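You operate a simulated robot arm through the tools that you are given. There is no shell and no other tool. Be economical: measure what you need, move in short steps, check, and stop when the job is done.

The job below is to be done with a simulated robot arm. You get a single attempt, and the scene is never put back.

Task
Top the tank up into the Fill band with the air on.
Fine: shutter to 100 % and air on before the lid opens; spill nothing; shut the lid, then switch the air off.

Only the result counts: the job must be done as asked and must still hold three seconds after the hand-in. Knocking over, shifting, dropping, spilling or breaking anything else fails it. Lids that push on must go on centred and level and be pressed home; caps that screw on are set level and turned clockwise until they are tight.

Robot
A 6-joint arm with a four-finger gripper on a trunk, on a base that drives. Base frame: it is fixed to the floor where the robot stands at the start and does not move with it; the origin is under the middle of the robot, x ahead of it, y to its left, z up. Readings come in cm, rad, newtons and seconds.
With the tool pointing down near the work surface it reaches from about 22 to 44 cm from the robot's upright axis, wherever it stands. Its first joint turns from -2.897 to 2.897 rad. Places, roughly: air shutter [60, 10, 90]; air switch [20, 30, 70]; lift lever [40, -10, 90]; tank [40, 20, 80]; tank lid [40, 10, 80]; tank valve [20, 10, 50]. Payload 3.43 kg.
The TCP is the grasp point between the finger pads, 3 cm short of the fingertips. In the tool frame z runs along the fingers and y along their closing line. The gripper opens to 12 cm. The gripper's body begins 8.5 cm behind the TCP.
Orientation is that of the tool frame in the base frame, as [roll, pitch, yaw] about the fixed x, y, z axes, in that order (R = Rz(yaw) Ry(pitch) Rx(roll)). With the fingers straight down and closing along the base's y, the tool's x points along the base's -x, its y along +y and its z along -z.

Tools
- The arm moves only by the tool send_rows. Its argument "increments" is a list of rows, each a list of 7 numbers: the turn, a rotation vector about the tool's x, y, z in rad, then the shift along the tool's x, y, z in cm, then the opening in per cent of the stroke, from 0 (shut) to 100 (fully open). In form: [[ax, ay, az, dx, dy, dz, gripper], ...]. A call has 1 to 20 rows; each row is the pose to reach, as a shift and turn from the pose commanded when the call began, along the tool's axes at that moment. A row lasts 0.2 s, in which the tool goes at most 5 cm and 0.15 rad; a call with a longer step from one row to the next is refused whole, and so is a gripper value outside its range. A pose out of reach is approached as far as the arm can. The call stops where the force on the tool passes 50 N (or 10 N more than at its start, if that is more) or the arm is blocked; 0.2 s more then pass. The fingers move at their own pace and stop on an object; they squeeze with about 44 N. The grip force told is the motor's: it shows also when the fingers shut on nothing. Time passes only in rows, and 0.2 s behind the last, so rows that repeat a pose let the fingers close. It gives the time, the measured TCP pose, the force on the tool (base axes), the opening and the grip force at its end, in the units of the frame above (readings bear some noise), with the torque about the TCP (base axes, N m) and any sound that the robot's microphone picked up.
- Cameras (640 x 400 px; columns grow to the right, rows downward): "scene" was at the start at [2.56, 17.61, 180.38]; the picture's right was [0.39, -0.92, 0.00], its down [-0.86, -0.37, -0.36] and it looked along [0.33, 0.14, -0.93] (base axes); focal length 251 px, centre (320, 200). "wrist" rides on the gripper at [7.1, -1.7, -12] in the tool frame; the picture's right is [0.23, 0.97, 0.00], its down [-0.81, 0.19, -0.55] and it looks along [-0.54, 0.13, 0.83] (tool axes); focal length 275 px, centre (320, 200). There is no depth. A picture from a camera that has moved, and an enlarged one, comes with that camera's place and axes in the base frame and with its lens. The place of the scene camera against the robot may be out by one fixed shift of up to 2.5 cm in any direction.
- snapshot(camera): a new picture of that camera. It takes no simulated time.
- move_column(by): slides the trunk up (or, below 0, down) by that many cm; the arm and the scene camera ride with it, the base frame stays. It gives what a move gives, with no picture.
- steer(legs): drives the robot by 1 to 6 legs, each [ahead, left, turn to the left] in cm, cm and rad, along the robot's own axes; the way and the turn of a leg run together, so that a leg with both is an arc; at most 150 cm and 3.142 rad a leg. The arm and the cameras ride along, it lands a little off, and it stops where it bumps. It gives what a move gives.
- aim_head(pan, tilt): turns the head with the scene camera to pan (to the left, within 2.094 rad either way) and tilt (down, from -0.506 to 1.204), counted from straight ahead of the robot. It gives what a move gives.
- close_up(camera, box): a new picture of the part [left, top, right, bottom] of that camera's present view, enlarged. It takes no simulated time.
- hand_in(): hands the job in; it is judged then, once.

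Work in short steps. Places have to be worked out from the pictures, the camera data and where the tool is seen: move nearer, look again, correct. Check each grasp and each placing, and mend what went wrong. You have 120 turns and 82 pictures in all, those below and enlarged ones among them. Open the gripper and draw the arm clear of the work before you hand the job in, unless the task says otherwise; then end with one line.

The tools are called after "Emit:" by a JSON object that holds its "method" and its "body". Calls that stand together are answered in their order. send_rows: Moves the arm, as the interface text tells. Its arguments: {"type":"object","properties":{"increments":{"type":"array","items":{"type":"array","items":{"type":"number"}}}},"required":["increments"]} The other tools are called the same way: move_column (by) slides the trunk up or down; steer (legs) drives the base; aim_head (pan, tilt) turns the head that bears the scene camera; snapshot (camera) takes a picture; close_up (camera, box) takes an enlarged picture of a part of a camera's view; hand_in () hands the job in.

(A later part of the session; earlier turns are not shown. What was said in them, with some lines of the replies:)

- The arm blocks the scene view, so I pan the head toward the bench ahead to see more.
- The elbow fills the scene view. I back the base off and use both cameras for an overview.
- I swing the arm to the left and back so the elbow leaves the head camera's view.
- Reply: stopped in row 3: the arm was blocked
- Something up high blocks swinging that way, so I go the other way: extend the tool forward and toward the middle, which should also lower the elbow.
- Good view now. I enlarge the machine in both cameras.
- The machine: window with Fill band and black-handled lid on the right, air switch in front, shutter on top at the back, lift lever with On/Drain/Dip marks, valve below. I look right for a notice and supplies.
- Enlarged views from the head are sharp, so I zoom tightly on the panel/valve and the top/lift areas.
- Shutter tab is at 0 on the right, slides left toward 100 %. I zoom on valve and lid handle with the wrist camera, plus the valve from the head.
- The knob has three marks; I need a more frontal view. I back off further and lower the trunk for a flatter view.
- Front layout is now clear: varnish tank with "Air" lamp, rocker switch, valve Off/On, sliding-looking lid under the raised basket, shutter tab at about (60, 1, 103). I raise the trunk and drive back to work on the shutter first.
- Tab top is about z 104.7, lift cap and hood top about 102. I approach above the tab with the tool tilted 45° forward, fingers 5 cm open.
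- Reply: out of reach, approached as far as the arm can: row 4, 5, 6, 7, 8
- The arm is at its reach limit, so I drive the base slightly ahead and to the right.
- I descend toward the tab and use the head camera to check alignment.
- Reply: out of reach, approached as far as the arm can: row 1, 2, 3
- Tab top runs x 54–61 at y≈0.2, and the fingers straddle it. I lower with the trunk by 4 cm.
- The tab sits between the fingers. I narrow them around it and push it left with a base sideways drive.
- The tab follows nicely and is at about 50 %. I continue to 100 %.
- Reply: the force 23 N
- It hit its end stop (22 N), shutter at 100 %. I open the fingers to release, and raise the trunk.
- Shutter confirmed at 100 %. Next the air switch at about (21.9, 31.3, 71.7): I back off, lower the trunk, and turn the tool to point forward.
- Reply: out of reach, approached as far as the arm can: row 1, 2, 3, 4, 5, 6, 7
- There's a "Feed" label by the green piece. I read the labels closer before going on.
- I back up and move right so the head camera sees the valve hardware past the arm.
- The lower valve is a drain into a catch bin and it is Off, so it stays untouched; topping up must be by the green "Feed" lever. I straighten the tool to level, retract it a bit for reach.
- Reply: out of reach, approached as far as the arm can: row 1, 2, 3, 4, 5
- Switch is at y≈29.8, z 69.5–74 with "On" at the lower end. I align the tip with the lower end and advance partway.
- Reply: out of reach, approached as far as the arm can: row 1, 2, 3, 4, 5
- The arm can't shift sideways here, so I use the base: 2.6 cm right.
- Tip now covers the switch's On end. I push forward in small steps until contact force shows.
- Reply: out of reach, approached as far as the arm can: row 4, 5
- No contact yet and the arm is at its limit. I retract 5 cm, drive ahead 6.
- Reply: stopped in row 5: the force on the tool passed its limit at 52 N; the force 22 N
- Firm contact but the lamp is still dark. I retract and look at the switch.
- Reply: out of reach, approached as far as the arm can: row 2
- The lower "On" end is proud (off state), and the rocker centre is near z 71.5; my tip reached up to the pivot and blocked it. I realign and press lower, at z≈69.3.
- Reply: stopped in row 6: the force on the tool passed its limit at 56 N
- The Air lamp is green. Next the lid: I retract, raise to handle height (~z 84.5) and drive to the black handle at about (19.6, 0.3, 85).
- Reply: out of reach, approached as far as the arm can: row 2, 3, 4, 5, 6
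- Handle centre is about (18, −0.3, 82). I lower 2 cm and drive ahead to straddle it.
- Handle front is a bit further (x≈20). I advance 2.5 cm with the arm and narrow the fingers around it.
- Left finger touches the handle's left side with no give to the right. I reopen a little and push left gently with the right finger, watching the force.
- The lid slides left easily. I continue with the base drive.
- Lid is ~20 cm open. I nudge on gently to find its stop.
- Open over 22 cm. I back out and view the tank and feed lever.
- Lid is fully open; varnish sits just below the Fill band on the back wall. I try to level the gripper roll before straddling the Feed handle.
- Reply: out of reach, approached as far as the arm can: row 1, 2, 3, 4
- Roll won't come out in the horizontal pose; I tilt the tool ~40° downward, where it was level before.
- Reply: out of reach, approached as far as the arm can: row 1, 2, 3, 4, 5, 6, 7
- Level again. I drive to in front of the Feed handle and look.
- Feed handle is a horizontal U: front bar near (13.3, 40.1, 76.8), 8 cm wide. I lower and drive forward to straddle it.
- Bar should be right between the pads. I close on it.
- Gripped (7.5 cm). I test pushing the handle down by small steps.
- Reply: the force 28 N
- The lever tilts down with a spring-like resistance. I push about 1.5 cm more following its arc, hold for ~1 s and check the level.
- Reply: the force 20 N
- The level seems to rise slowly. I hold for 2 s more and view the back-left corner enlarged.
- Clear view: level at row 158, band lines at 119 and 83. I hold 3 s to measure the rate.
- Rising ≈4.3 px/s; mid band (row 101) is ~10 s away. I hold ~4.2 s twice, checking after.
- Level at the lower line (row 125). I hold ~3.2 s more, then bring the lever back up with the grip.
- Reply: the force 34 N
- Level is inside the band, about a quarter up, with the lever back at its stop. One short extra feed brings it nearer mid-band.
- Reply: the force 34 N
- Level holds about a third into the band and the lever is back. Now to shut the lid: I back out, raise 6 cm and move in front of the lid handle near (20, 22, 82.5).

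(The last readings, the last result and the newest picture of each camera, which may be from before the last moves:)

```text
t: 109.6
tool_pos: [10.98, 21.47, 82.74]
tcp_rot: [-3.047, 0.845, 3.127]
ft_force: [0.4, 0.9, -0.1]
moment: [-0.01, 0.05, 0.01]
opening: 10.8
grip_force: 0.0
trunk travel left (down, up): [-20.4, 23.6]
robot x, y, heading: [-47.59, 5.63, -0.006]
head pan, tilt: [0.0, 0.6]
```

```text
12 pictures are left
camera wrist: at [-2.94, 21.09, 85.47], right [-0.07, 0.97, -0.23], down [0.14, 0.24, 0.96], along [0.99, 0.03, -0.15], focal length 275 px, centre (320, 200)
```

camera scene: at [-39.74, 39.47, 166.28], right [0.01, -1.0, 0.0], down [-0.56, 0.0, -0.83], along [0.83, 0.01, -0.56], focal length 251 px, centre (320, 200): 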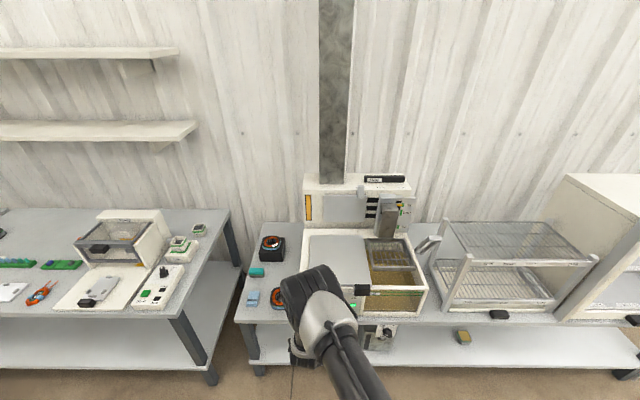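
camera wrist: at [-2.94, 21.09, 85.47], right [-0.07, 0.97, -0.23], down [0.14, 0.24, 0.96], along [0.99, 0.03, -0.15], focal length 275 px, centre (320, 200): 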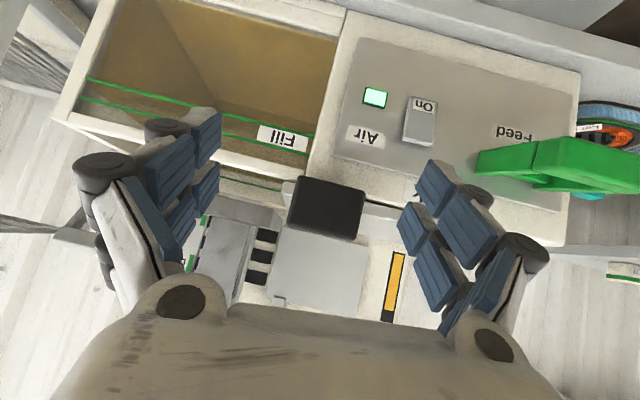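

Handle centre at (20, 22.5, 82.5), between the fingers. I drive ahead to straddle it, then drive right.

Emit:
{"method": "steer", "body": {"legs": [[7.6, 0, 0]]}}

Emit:
{"method": "send_rows", "body": {"increments": [[0, 0, 0, 0, 0, 0, 75], [0, 0, 0, 0, 0, 0, 68], [0, 0, 0, 0, 0, 0, 68]]}}

Emit:
{"method": "steer", "body": {"legs": [[0, -12, 0]]}}

Emit:
{"method": "snapshot", "body": {"camera": "wrist"}}

```text
t: 110.7
tool_pos: [18.38, 21.54, 82.72]
tcp_rot: [-3.048, 0.848, 3.129]
ft_force: [0.0, 0.2, 0.4]
moment: [0.0, 0.04, -0.01]
opening: 10.82
grip_force: 0.1
trunk travel left (down, up): [-20.4, 23.6]
robot x, y, heading: [-40.25, 5.88, -0.001]
head pan, tilt: [0.0, 0.6]
```

```text
t: 111.5
tool_pos: [18.25, 21.63, 82.9]
tcp_rot: [-3.047, 0.849, 3.131]
ft_force: [-0.1, 2.9, 0.9]
moment: [0.01, -0.01, 0.14]
opening: 8.34
grip_force: 1.3
trunk travel left (down, up): [-20.4, 23.6]
robot x, y, heading: [-40.45, 5.66, -0.002]
head pan, tilt: [0.0, 0.6]
```

```text
t: 112.7
tool_pos: [18.35, 9.6, 82.9]
tcp_rot: [-3.048, 0.848, 3.127]
ft_force: [-0.3, 0.1, -0.9]
moment: [0.03, 0.03, 0.06]
opening: 8.19
grip_force: 0.0
trunk travel left (down, up): [-20.4, 23.6]
robot x, y, heading: [-40.06, -5.58, -0.003]
head pan, tilt: [0.0, 0.6]
```

```text
11 pictures are left
camera wrist: at [4.47, 9.36, 85.54], right [-0.07, 0.97, -0.23], down [0.14, 0.24, 0.96], along [0.99, 0.04, -0.15], focal length 275 px, centre (320, 200)
```

wrist: 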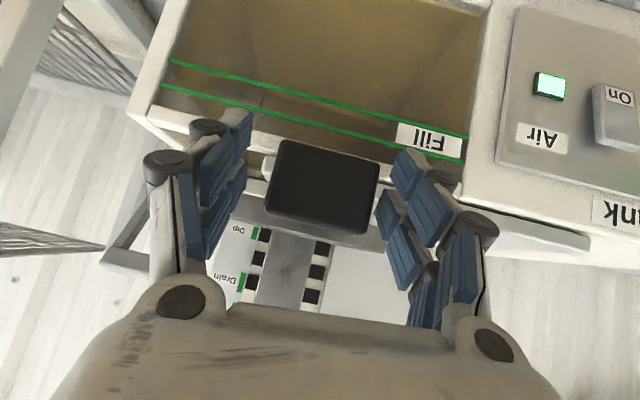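

Lid follows. I drive another 9.5 cm and then finish with a gentle force-limited push.

Emit:
{"method": "steer", "body": {"legs": [[0, -9.5, 0]]}}

Emit:
{"method": "send_rows", "body": {"increments": [[0, 0, 0, 0, -0.4, 0, 68], [0, 0, 0, 0, -0.8, 0, 68], [0, 0, 0, 0, -1.2, 0, 68], [0, 0, 0, 0, -1.6, 0, 68], [0, 0, 0, 0, -2.0, 0, 68]]}}

```text
t: 113.8
tool_pos: [18.14, -0.11, 82.83]
tcp_rot: [-3.05, 0.849, 3.125]
ft_force: [-0.5, 0.3, -0.4]
moment: [0.02, -0.03, 0.02]
opening: 8.16
grip_force: 0.1
trunk travel left (down, up): [-20.4, 23.6]
robot x, y, heading: [-40.4, -15.31, -0.006]
head pan, tilt: [0.0, 0.6]
```

```text
t: 115.0
tool_pos: [18.35, -1.46, 82.88]
tcp_rot: [-3.033, 0.841, 3.14]
ft_force: [1.2, 19.8, -8.1]
moment: [0.13, 0.06, 0.15]
opening: 9.15
grip_force: 8.7
trunk travel left (down, up): [-20.4, 23.6]
robot x, y, heading: [-40.45, -15.52, -0.005]
head pan, tilt: [0.0, 0.6]
```

The lid is hard against its stop (20 N). I open the fingers, back out and check.

Emit:
{"method": "send_rows", "body": {"increments": [[0, 0, 0, 0, 0, 0, 90], [0, 0, 0, 0, 0, 0, 90], [0, 0, 0, 0, 0, 0, 90]]}}

Emit:
{"method": "steer", "body": {"legs": [[-22, 0, 0]]}}

Emit:
{"method": "close_up", "body": {"camera": "scene", "box": [190, 190, 350, 300]}}

```text
t: 115.8
tool_pos: [18.28, -1.84, 83.09]
tcp_rot: [-3.033, 0.845, 3.133]
ft_force: [0.6, 0.0, -1.4]
moment: [0.03, 0.0, 0.0]
opening: 10.81
grip_force: 0.0
trunk travel left (down, up): [-20.4, 23.6]
robot x, y, heading: [-40.3, -15.42, -0.003]
head pan, tilt: [0.0, 0.6]
```

```text
t: 117.5
tool_pos: [-3.8, -1.67, 83.15]
tcp_rot: [-3.033, 0.843, 3.131]
ft_force: [-0.5, 0.4, -0.4]
moment: [-0.04, 0.01, 0.0]
opening: 10.81
grip_force: 0.0
trunk travel left (down, up): [-20.4, 23.6]
robot x, y, heading: [-62.51, -15.28, -0.01]
head pan, tilt: [0.0, 0.6]
```

```text
3.64 times, centred on (270, 245) of scene
camera zoom: at [-56.09, 0.03, 172.75], right [-0.01, -1.0, 0.0], down [-0.56, 0.0, -0.83], along [0.83, -0.01, -0.56], focal length 913 px, centre (502, 36)
```

zoom: 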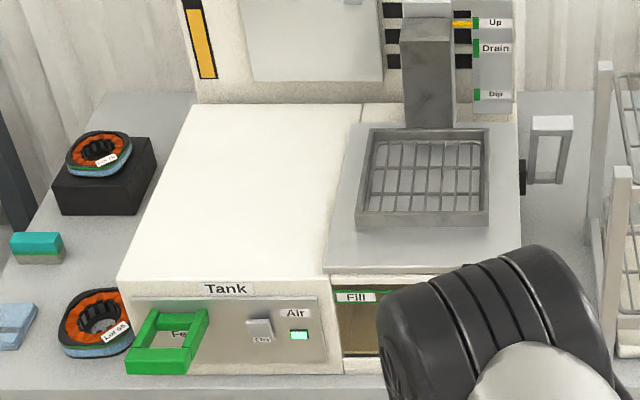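

Lid is closed, air lamp still on. Finally air off: I close the fingers and line up on the rocker's upper half (contact z≈73.2, y≈29.5).

Emit:
{"method": "send_rows", "body": {"increments": [[0, 0, 0, 0, 0, 0, 50], [0, 0, 0, 0, 0, 0, 0], [0, 0, 0, 0, 0, 0, 0], [0, 0, 0, 0, 0, 0, 0], [0, 0, 0, 0, 0, 0, 0], [0, 0, 0, 0, 0, 0, 0], [0, 0, 0, 0, 0, 0, 0]]}}

Emit:
{"method": "steer", "body": {"legs": [[0, 31.2, 0.005], [12, 0, 0]]}}

Emit:
{"method": "move_column", "body": {"by": -8.7}}

Emit:
{"method": "snapshot", "body": {"camera": "wrist"}}

```text
t: 119.1
tool_pos: [-3.69, -1.73, 83.11]
tcp_rot: [-3.035, 0.844, 3.131]
ft_force: [-0.4, -0.1, 0.7]
moment: [0.03, -0.04, -0.05]
opening: 0.01
grip_force: 10.9
trunk travel left (down, up): [-20.4, 23.6]
robot x, y, heading: [-62.62, -15.06, -0.003]
head pan, tilt: [0.0, 0.6]
```

```text
t: 122.0
tool_pos: [8.24, 29.4, 82.83]
tcp_rot: [-3.033, 0.842, 3.139]
ft_force: [-0.7, 0.8, 0.0]
moment: [-0.01, 0.0, 0.0]
opening: 0.0
grip_force: 33.6
trunk travel left (down, up): [-20.4, 23.6]
robot x, y, heading: [-50.57, 15.62, -0.0]
head pan, tilt: [0.0, 0.6]
```

```text
t: 123.3
tool_pos: [8.17, 29.38, 74.26]
tcp_rot: [-3.035, 0.845, 3.138]
ft_force: [0.4, 0.2, -0.1]
moment: [0.01, -0.01, -0.01]
opening: 0.02
grip_force: 34.1
trunk travel left (down, up): [-11.7, 32.3]
robot x, y, heading: [-50.4, 15.2, -0.003]
head pan, tilt: [0.0, 0.6]
```

```text
9 pictures are left
camera wrist: at [-5.68, 29.04, 77.08], right [-0.07, 0.97, -0.24], down [0.14, 0.25, 0.96], along [0.99, 0.03, -0.16], focal length 275 px, centre (320, 200)
```

wrist: 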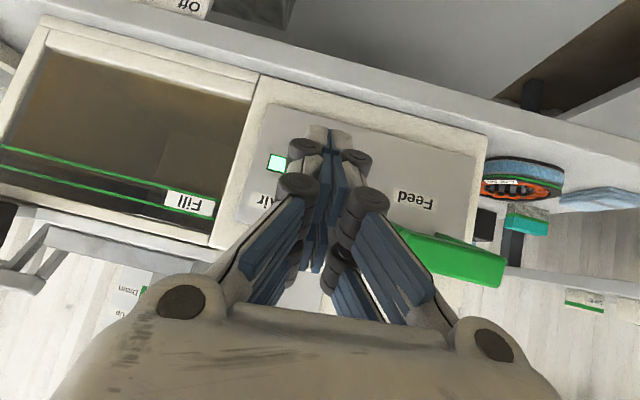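

Aligned. I retract the arm 5 cm for reach, then drive ahead 13.5.

Emit:
{"method": "send_rows", "body": {"increments": [[0, 0, 0, 1.7, 0, -1.87, 0], [0, 0, 0, 3.3, 0, -3.74, 0], [0, 0, 0, 3.3, 0, -3.74, 0]]}}

Emit:
{"method": "steer", "body": {"legs": [[13.3, 0, 0]]}}

```text
t: 124.1
tool_pos: [5.24, 30.83, 74.52]
tcp_rot: [-3.001, 0.834, -3.125]
ft_force: [0.7, 0.1, -0.7]
moment: [0.04, 0.02, 0.02]
opening: 0.0
grip_force: 33.3
out of reach, approached as far as the arm can: row 1, 2, 3
trunk travel left (down, up): [-11.7, 32.3]
robot x, y, heading: [-50.43, 15.25, -0.004]
head pan, tilt: [0.0, 0.6]
```

```text
t: 125.4
tool_pos: [18.68, 30.79, 74.37]
tcp_rot: [-3.0, 0.835, -3.127]
ft_force: [-0.2, 0.5, 0.2]
moment: [0.02, -0.02, -0.03]
opening: 0.0
grip_force: 33.9
trunk travel left (down, up): [-11.7, 32.3]
robot x, y, heading: [-37.37, 15.46, -0.008]
head pan, tilt: [0.0, 0.6]
```

Emit:
{"method": "steer", "body": {"legs": [[0, -1.1, 0]]}}

Emit:
{"method": "send_rows", "body": {"increments": [[0, 0, 0, -0.33, 0, 0.37, 0], [0, 0, 0, -0.6, 0, 0.67, 0], [0, 0, 0, -0.86, 0, 0.97, 0], [0, 0, 0, -1.13, 0, 1.27, 0], [0, 0, 0, -1.4, 0, 1.57, 0], [0, 0, 0, -1.66, 0, 1.87, 0]]}}

Emit:
{"method": "snapshot", "body": {"camera": "wrist"}}

```text
t: 126.1
tool_pos: [18.61, 29.49, 74.33]
tcp_rot: [-3.001, 0.834, -3.131]
ft_force: [-0.4, -0.1, -0.3]
moment: [0.02, 0.0, 0.03]
opening: 0.0
grip_force: 33.1
trunk travel left (down, up): [-11.7, 32.3]
robot x, y, heading: [-37.6, 14.13, -0.006]
head pan, tilt: [0.0, 0.6]
```

```text
t: 126.9
tool_pos: [18.74, 29.48, 74.45]
tcp_rot: [-2.997, 0.825, -3.12]
ft_force: [-24.0, -0.8, 25.3]
moment: [0.12, -0.75, 0.1]
opening: 0.0
grip_force: 34.1
trunk travel left (down, up): [-11.7, 32.3]
robot x, y, heading: [-37.23, 14.04, -0.003]
head pan, tilt: [0.0, 0.6]
stopped in row 3: the force on the tool passed its limit at 54 N (the readings are from after the stop); the commanded pose is now the measured one
```

```text
8 pictures are left
camera wrist: at [5.06, 29.33, 77.45], right [-0.07, 0.96, -0.26], down [0.16, 0.27, 0.95], along [0.98, 0.03, -0.18], focal length 275 px, centre (320, 200)
```

wrist: 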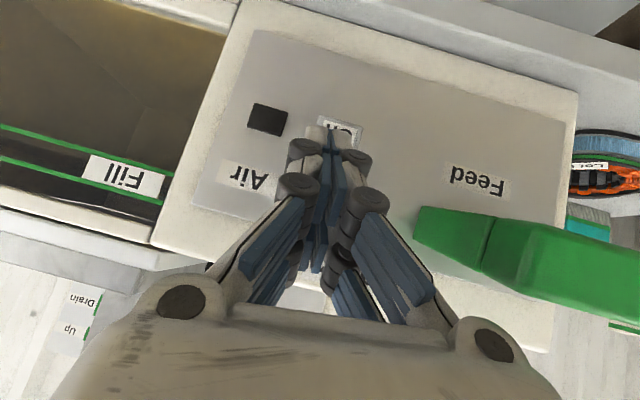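

The lamp is off. I back away straight, open the gripper, and make a final check.

Emit:
{"method": "steer", "body": {"legs": [[-30, 0, 0]]}}

Emit:
{"method": "send_rows", "body": {"increments": [[0, 0, 0, 0, 0, 0, 50], [0, 0, 0, 0, 0, 0, 80], [0, 0, 0, 0, 0, 0, 80], [0, 0, 0, 0, 0, 0, 80]]}}

Emit:
{"method": "steer", "body": {"legs": [[0, -28, 0]]}}

Emit:
{"method": "snapshot", "body": {"camera": "scene"}}

Emit:
{"method": "close_up", "body": {"camera": "scene", "box": [190, 170, 350, 290]}}

```text
t: 129.0
tool_pos: [-11.67, 29.35, 74.15]
tcp_rot: [-2.996, 0.821, -3.127]
ft_force: [-1.3, 0.5, -0.5]
moment: [0.01, 0.04, 0.01]
opening: 0.01
grip_force: 33.4
trunk travel left (down, up): [-11.7, 32.3]
robot x, y, heading: [-68.34, 14.41, -0.017]
head pan, tilt: [0.0, 0.6]
```

```text
t: 130.0
tool_pos: [-11.59, 29.38, 74.16]
tcp_rot: [-2.997, 0.823, -3.128]
ft_force: [0.8, -0.3, -0.7]
moment: [-0.04, 0.02, 0.02]
opening: 6.99
grip_force: 0.0
trunk travel left (down, up): [-11.7, 32.3]
robot x, y, heading: [-68.42, 14.33, -0.013]
head pan, tilt: [0.0, 0.6]
```

```text
t: 131.9
tool_pos: [-11.84, 0.46, 74.03]
tcp_rot: [-2.997, 0.822, -3.136]
ft_force: [-0.7, 0.0, -0.3]
moment: [0.0, 0.05, 0.01]
opening: 9.63
grip_force: 0.0
trunk travel left (down, up): [-11.7, 32.3]
robot x, y, heading: [-68.71, -13.63, -0.024]
head pan, tilt: [0.0, 0.6]
```

```text
7 pictures are left
camera scene: at [-62.16, 1.39, 164.05], right [-0.02, -1.0, 0.0], down [-0.56, 0.01, -0.83], along [0.82, -0.02, -0.56], focal length 251 px, centre (320, 200)
```

scene: 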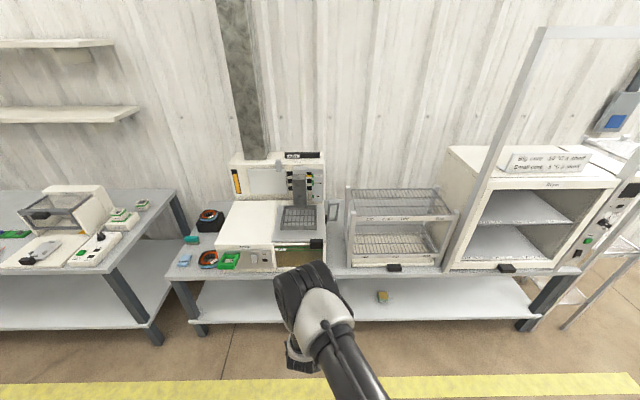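

```text
3.33 times, centred on (270, 230) of scene
camera zoom: at [-62.16, 1.39, 164.05], right [-0.02, -1.0, 0.0], down [-0.56, 0.01, -0.83], along [0.82, -0.02, -0.56], focal length 837 px, centre (487, 100)
```

zoom: 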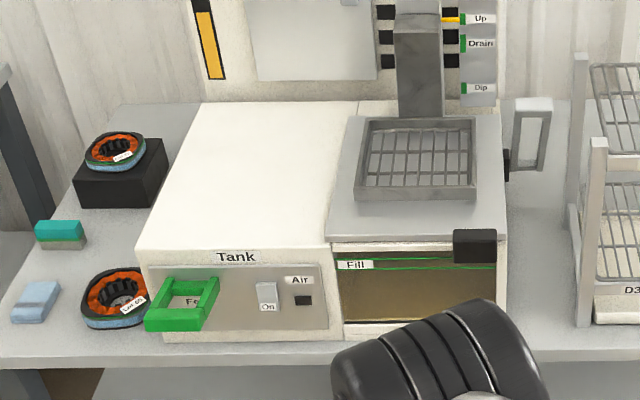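

Lid shut, air off, lever up. One last zoom on the window level.

Emit:
{"method": "close_up", "body": {"camera": "scene", "box": [268, 235, 330, 272]}}

```text
10.32 times, centred on (299, 254) of scene
camera zoom: at [-62.16, 1.39, 164.05], right [-0.02, -1.0, 0.0], down [-0.56, 0.01, -0.83], along [0.82, -0.02, -0.56], focal length 2591 px, centre (537, -352)
```

zoom: 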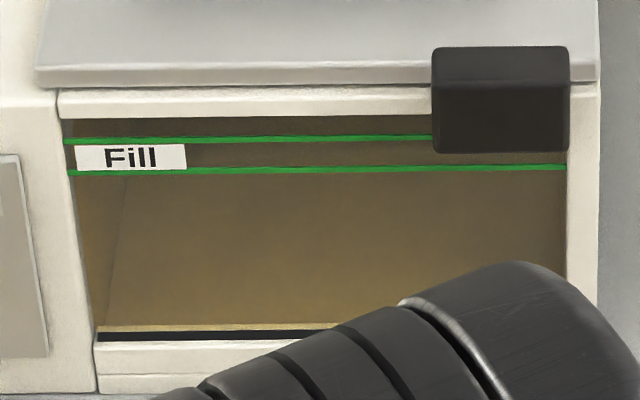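

The back-wall reading put the level inside the band (about a third up) with the feed stopped. All steps are done and the arm is clear, so I hand in.

Emit:
{"method": "hand_in", "body": {}}

```text
The job is handed in.
```

The tank is topped up into the Fill band, about a third of the way up it. The shutter went to 100 % and the air was on before the lid opened; the lid was then shut and the air switched off last. I saw no spill. I read the level off the back-wall band lines with the lid open; the front window was too unclear to confirm it afterwards.
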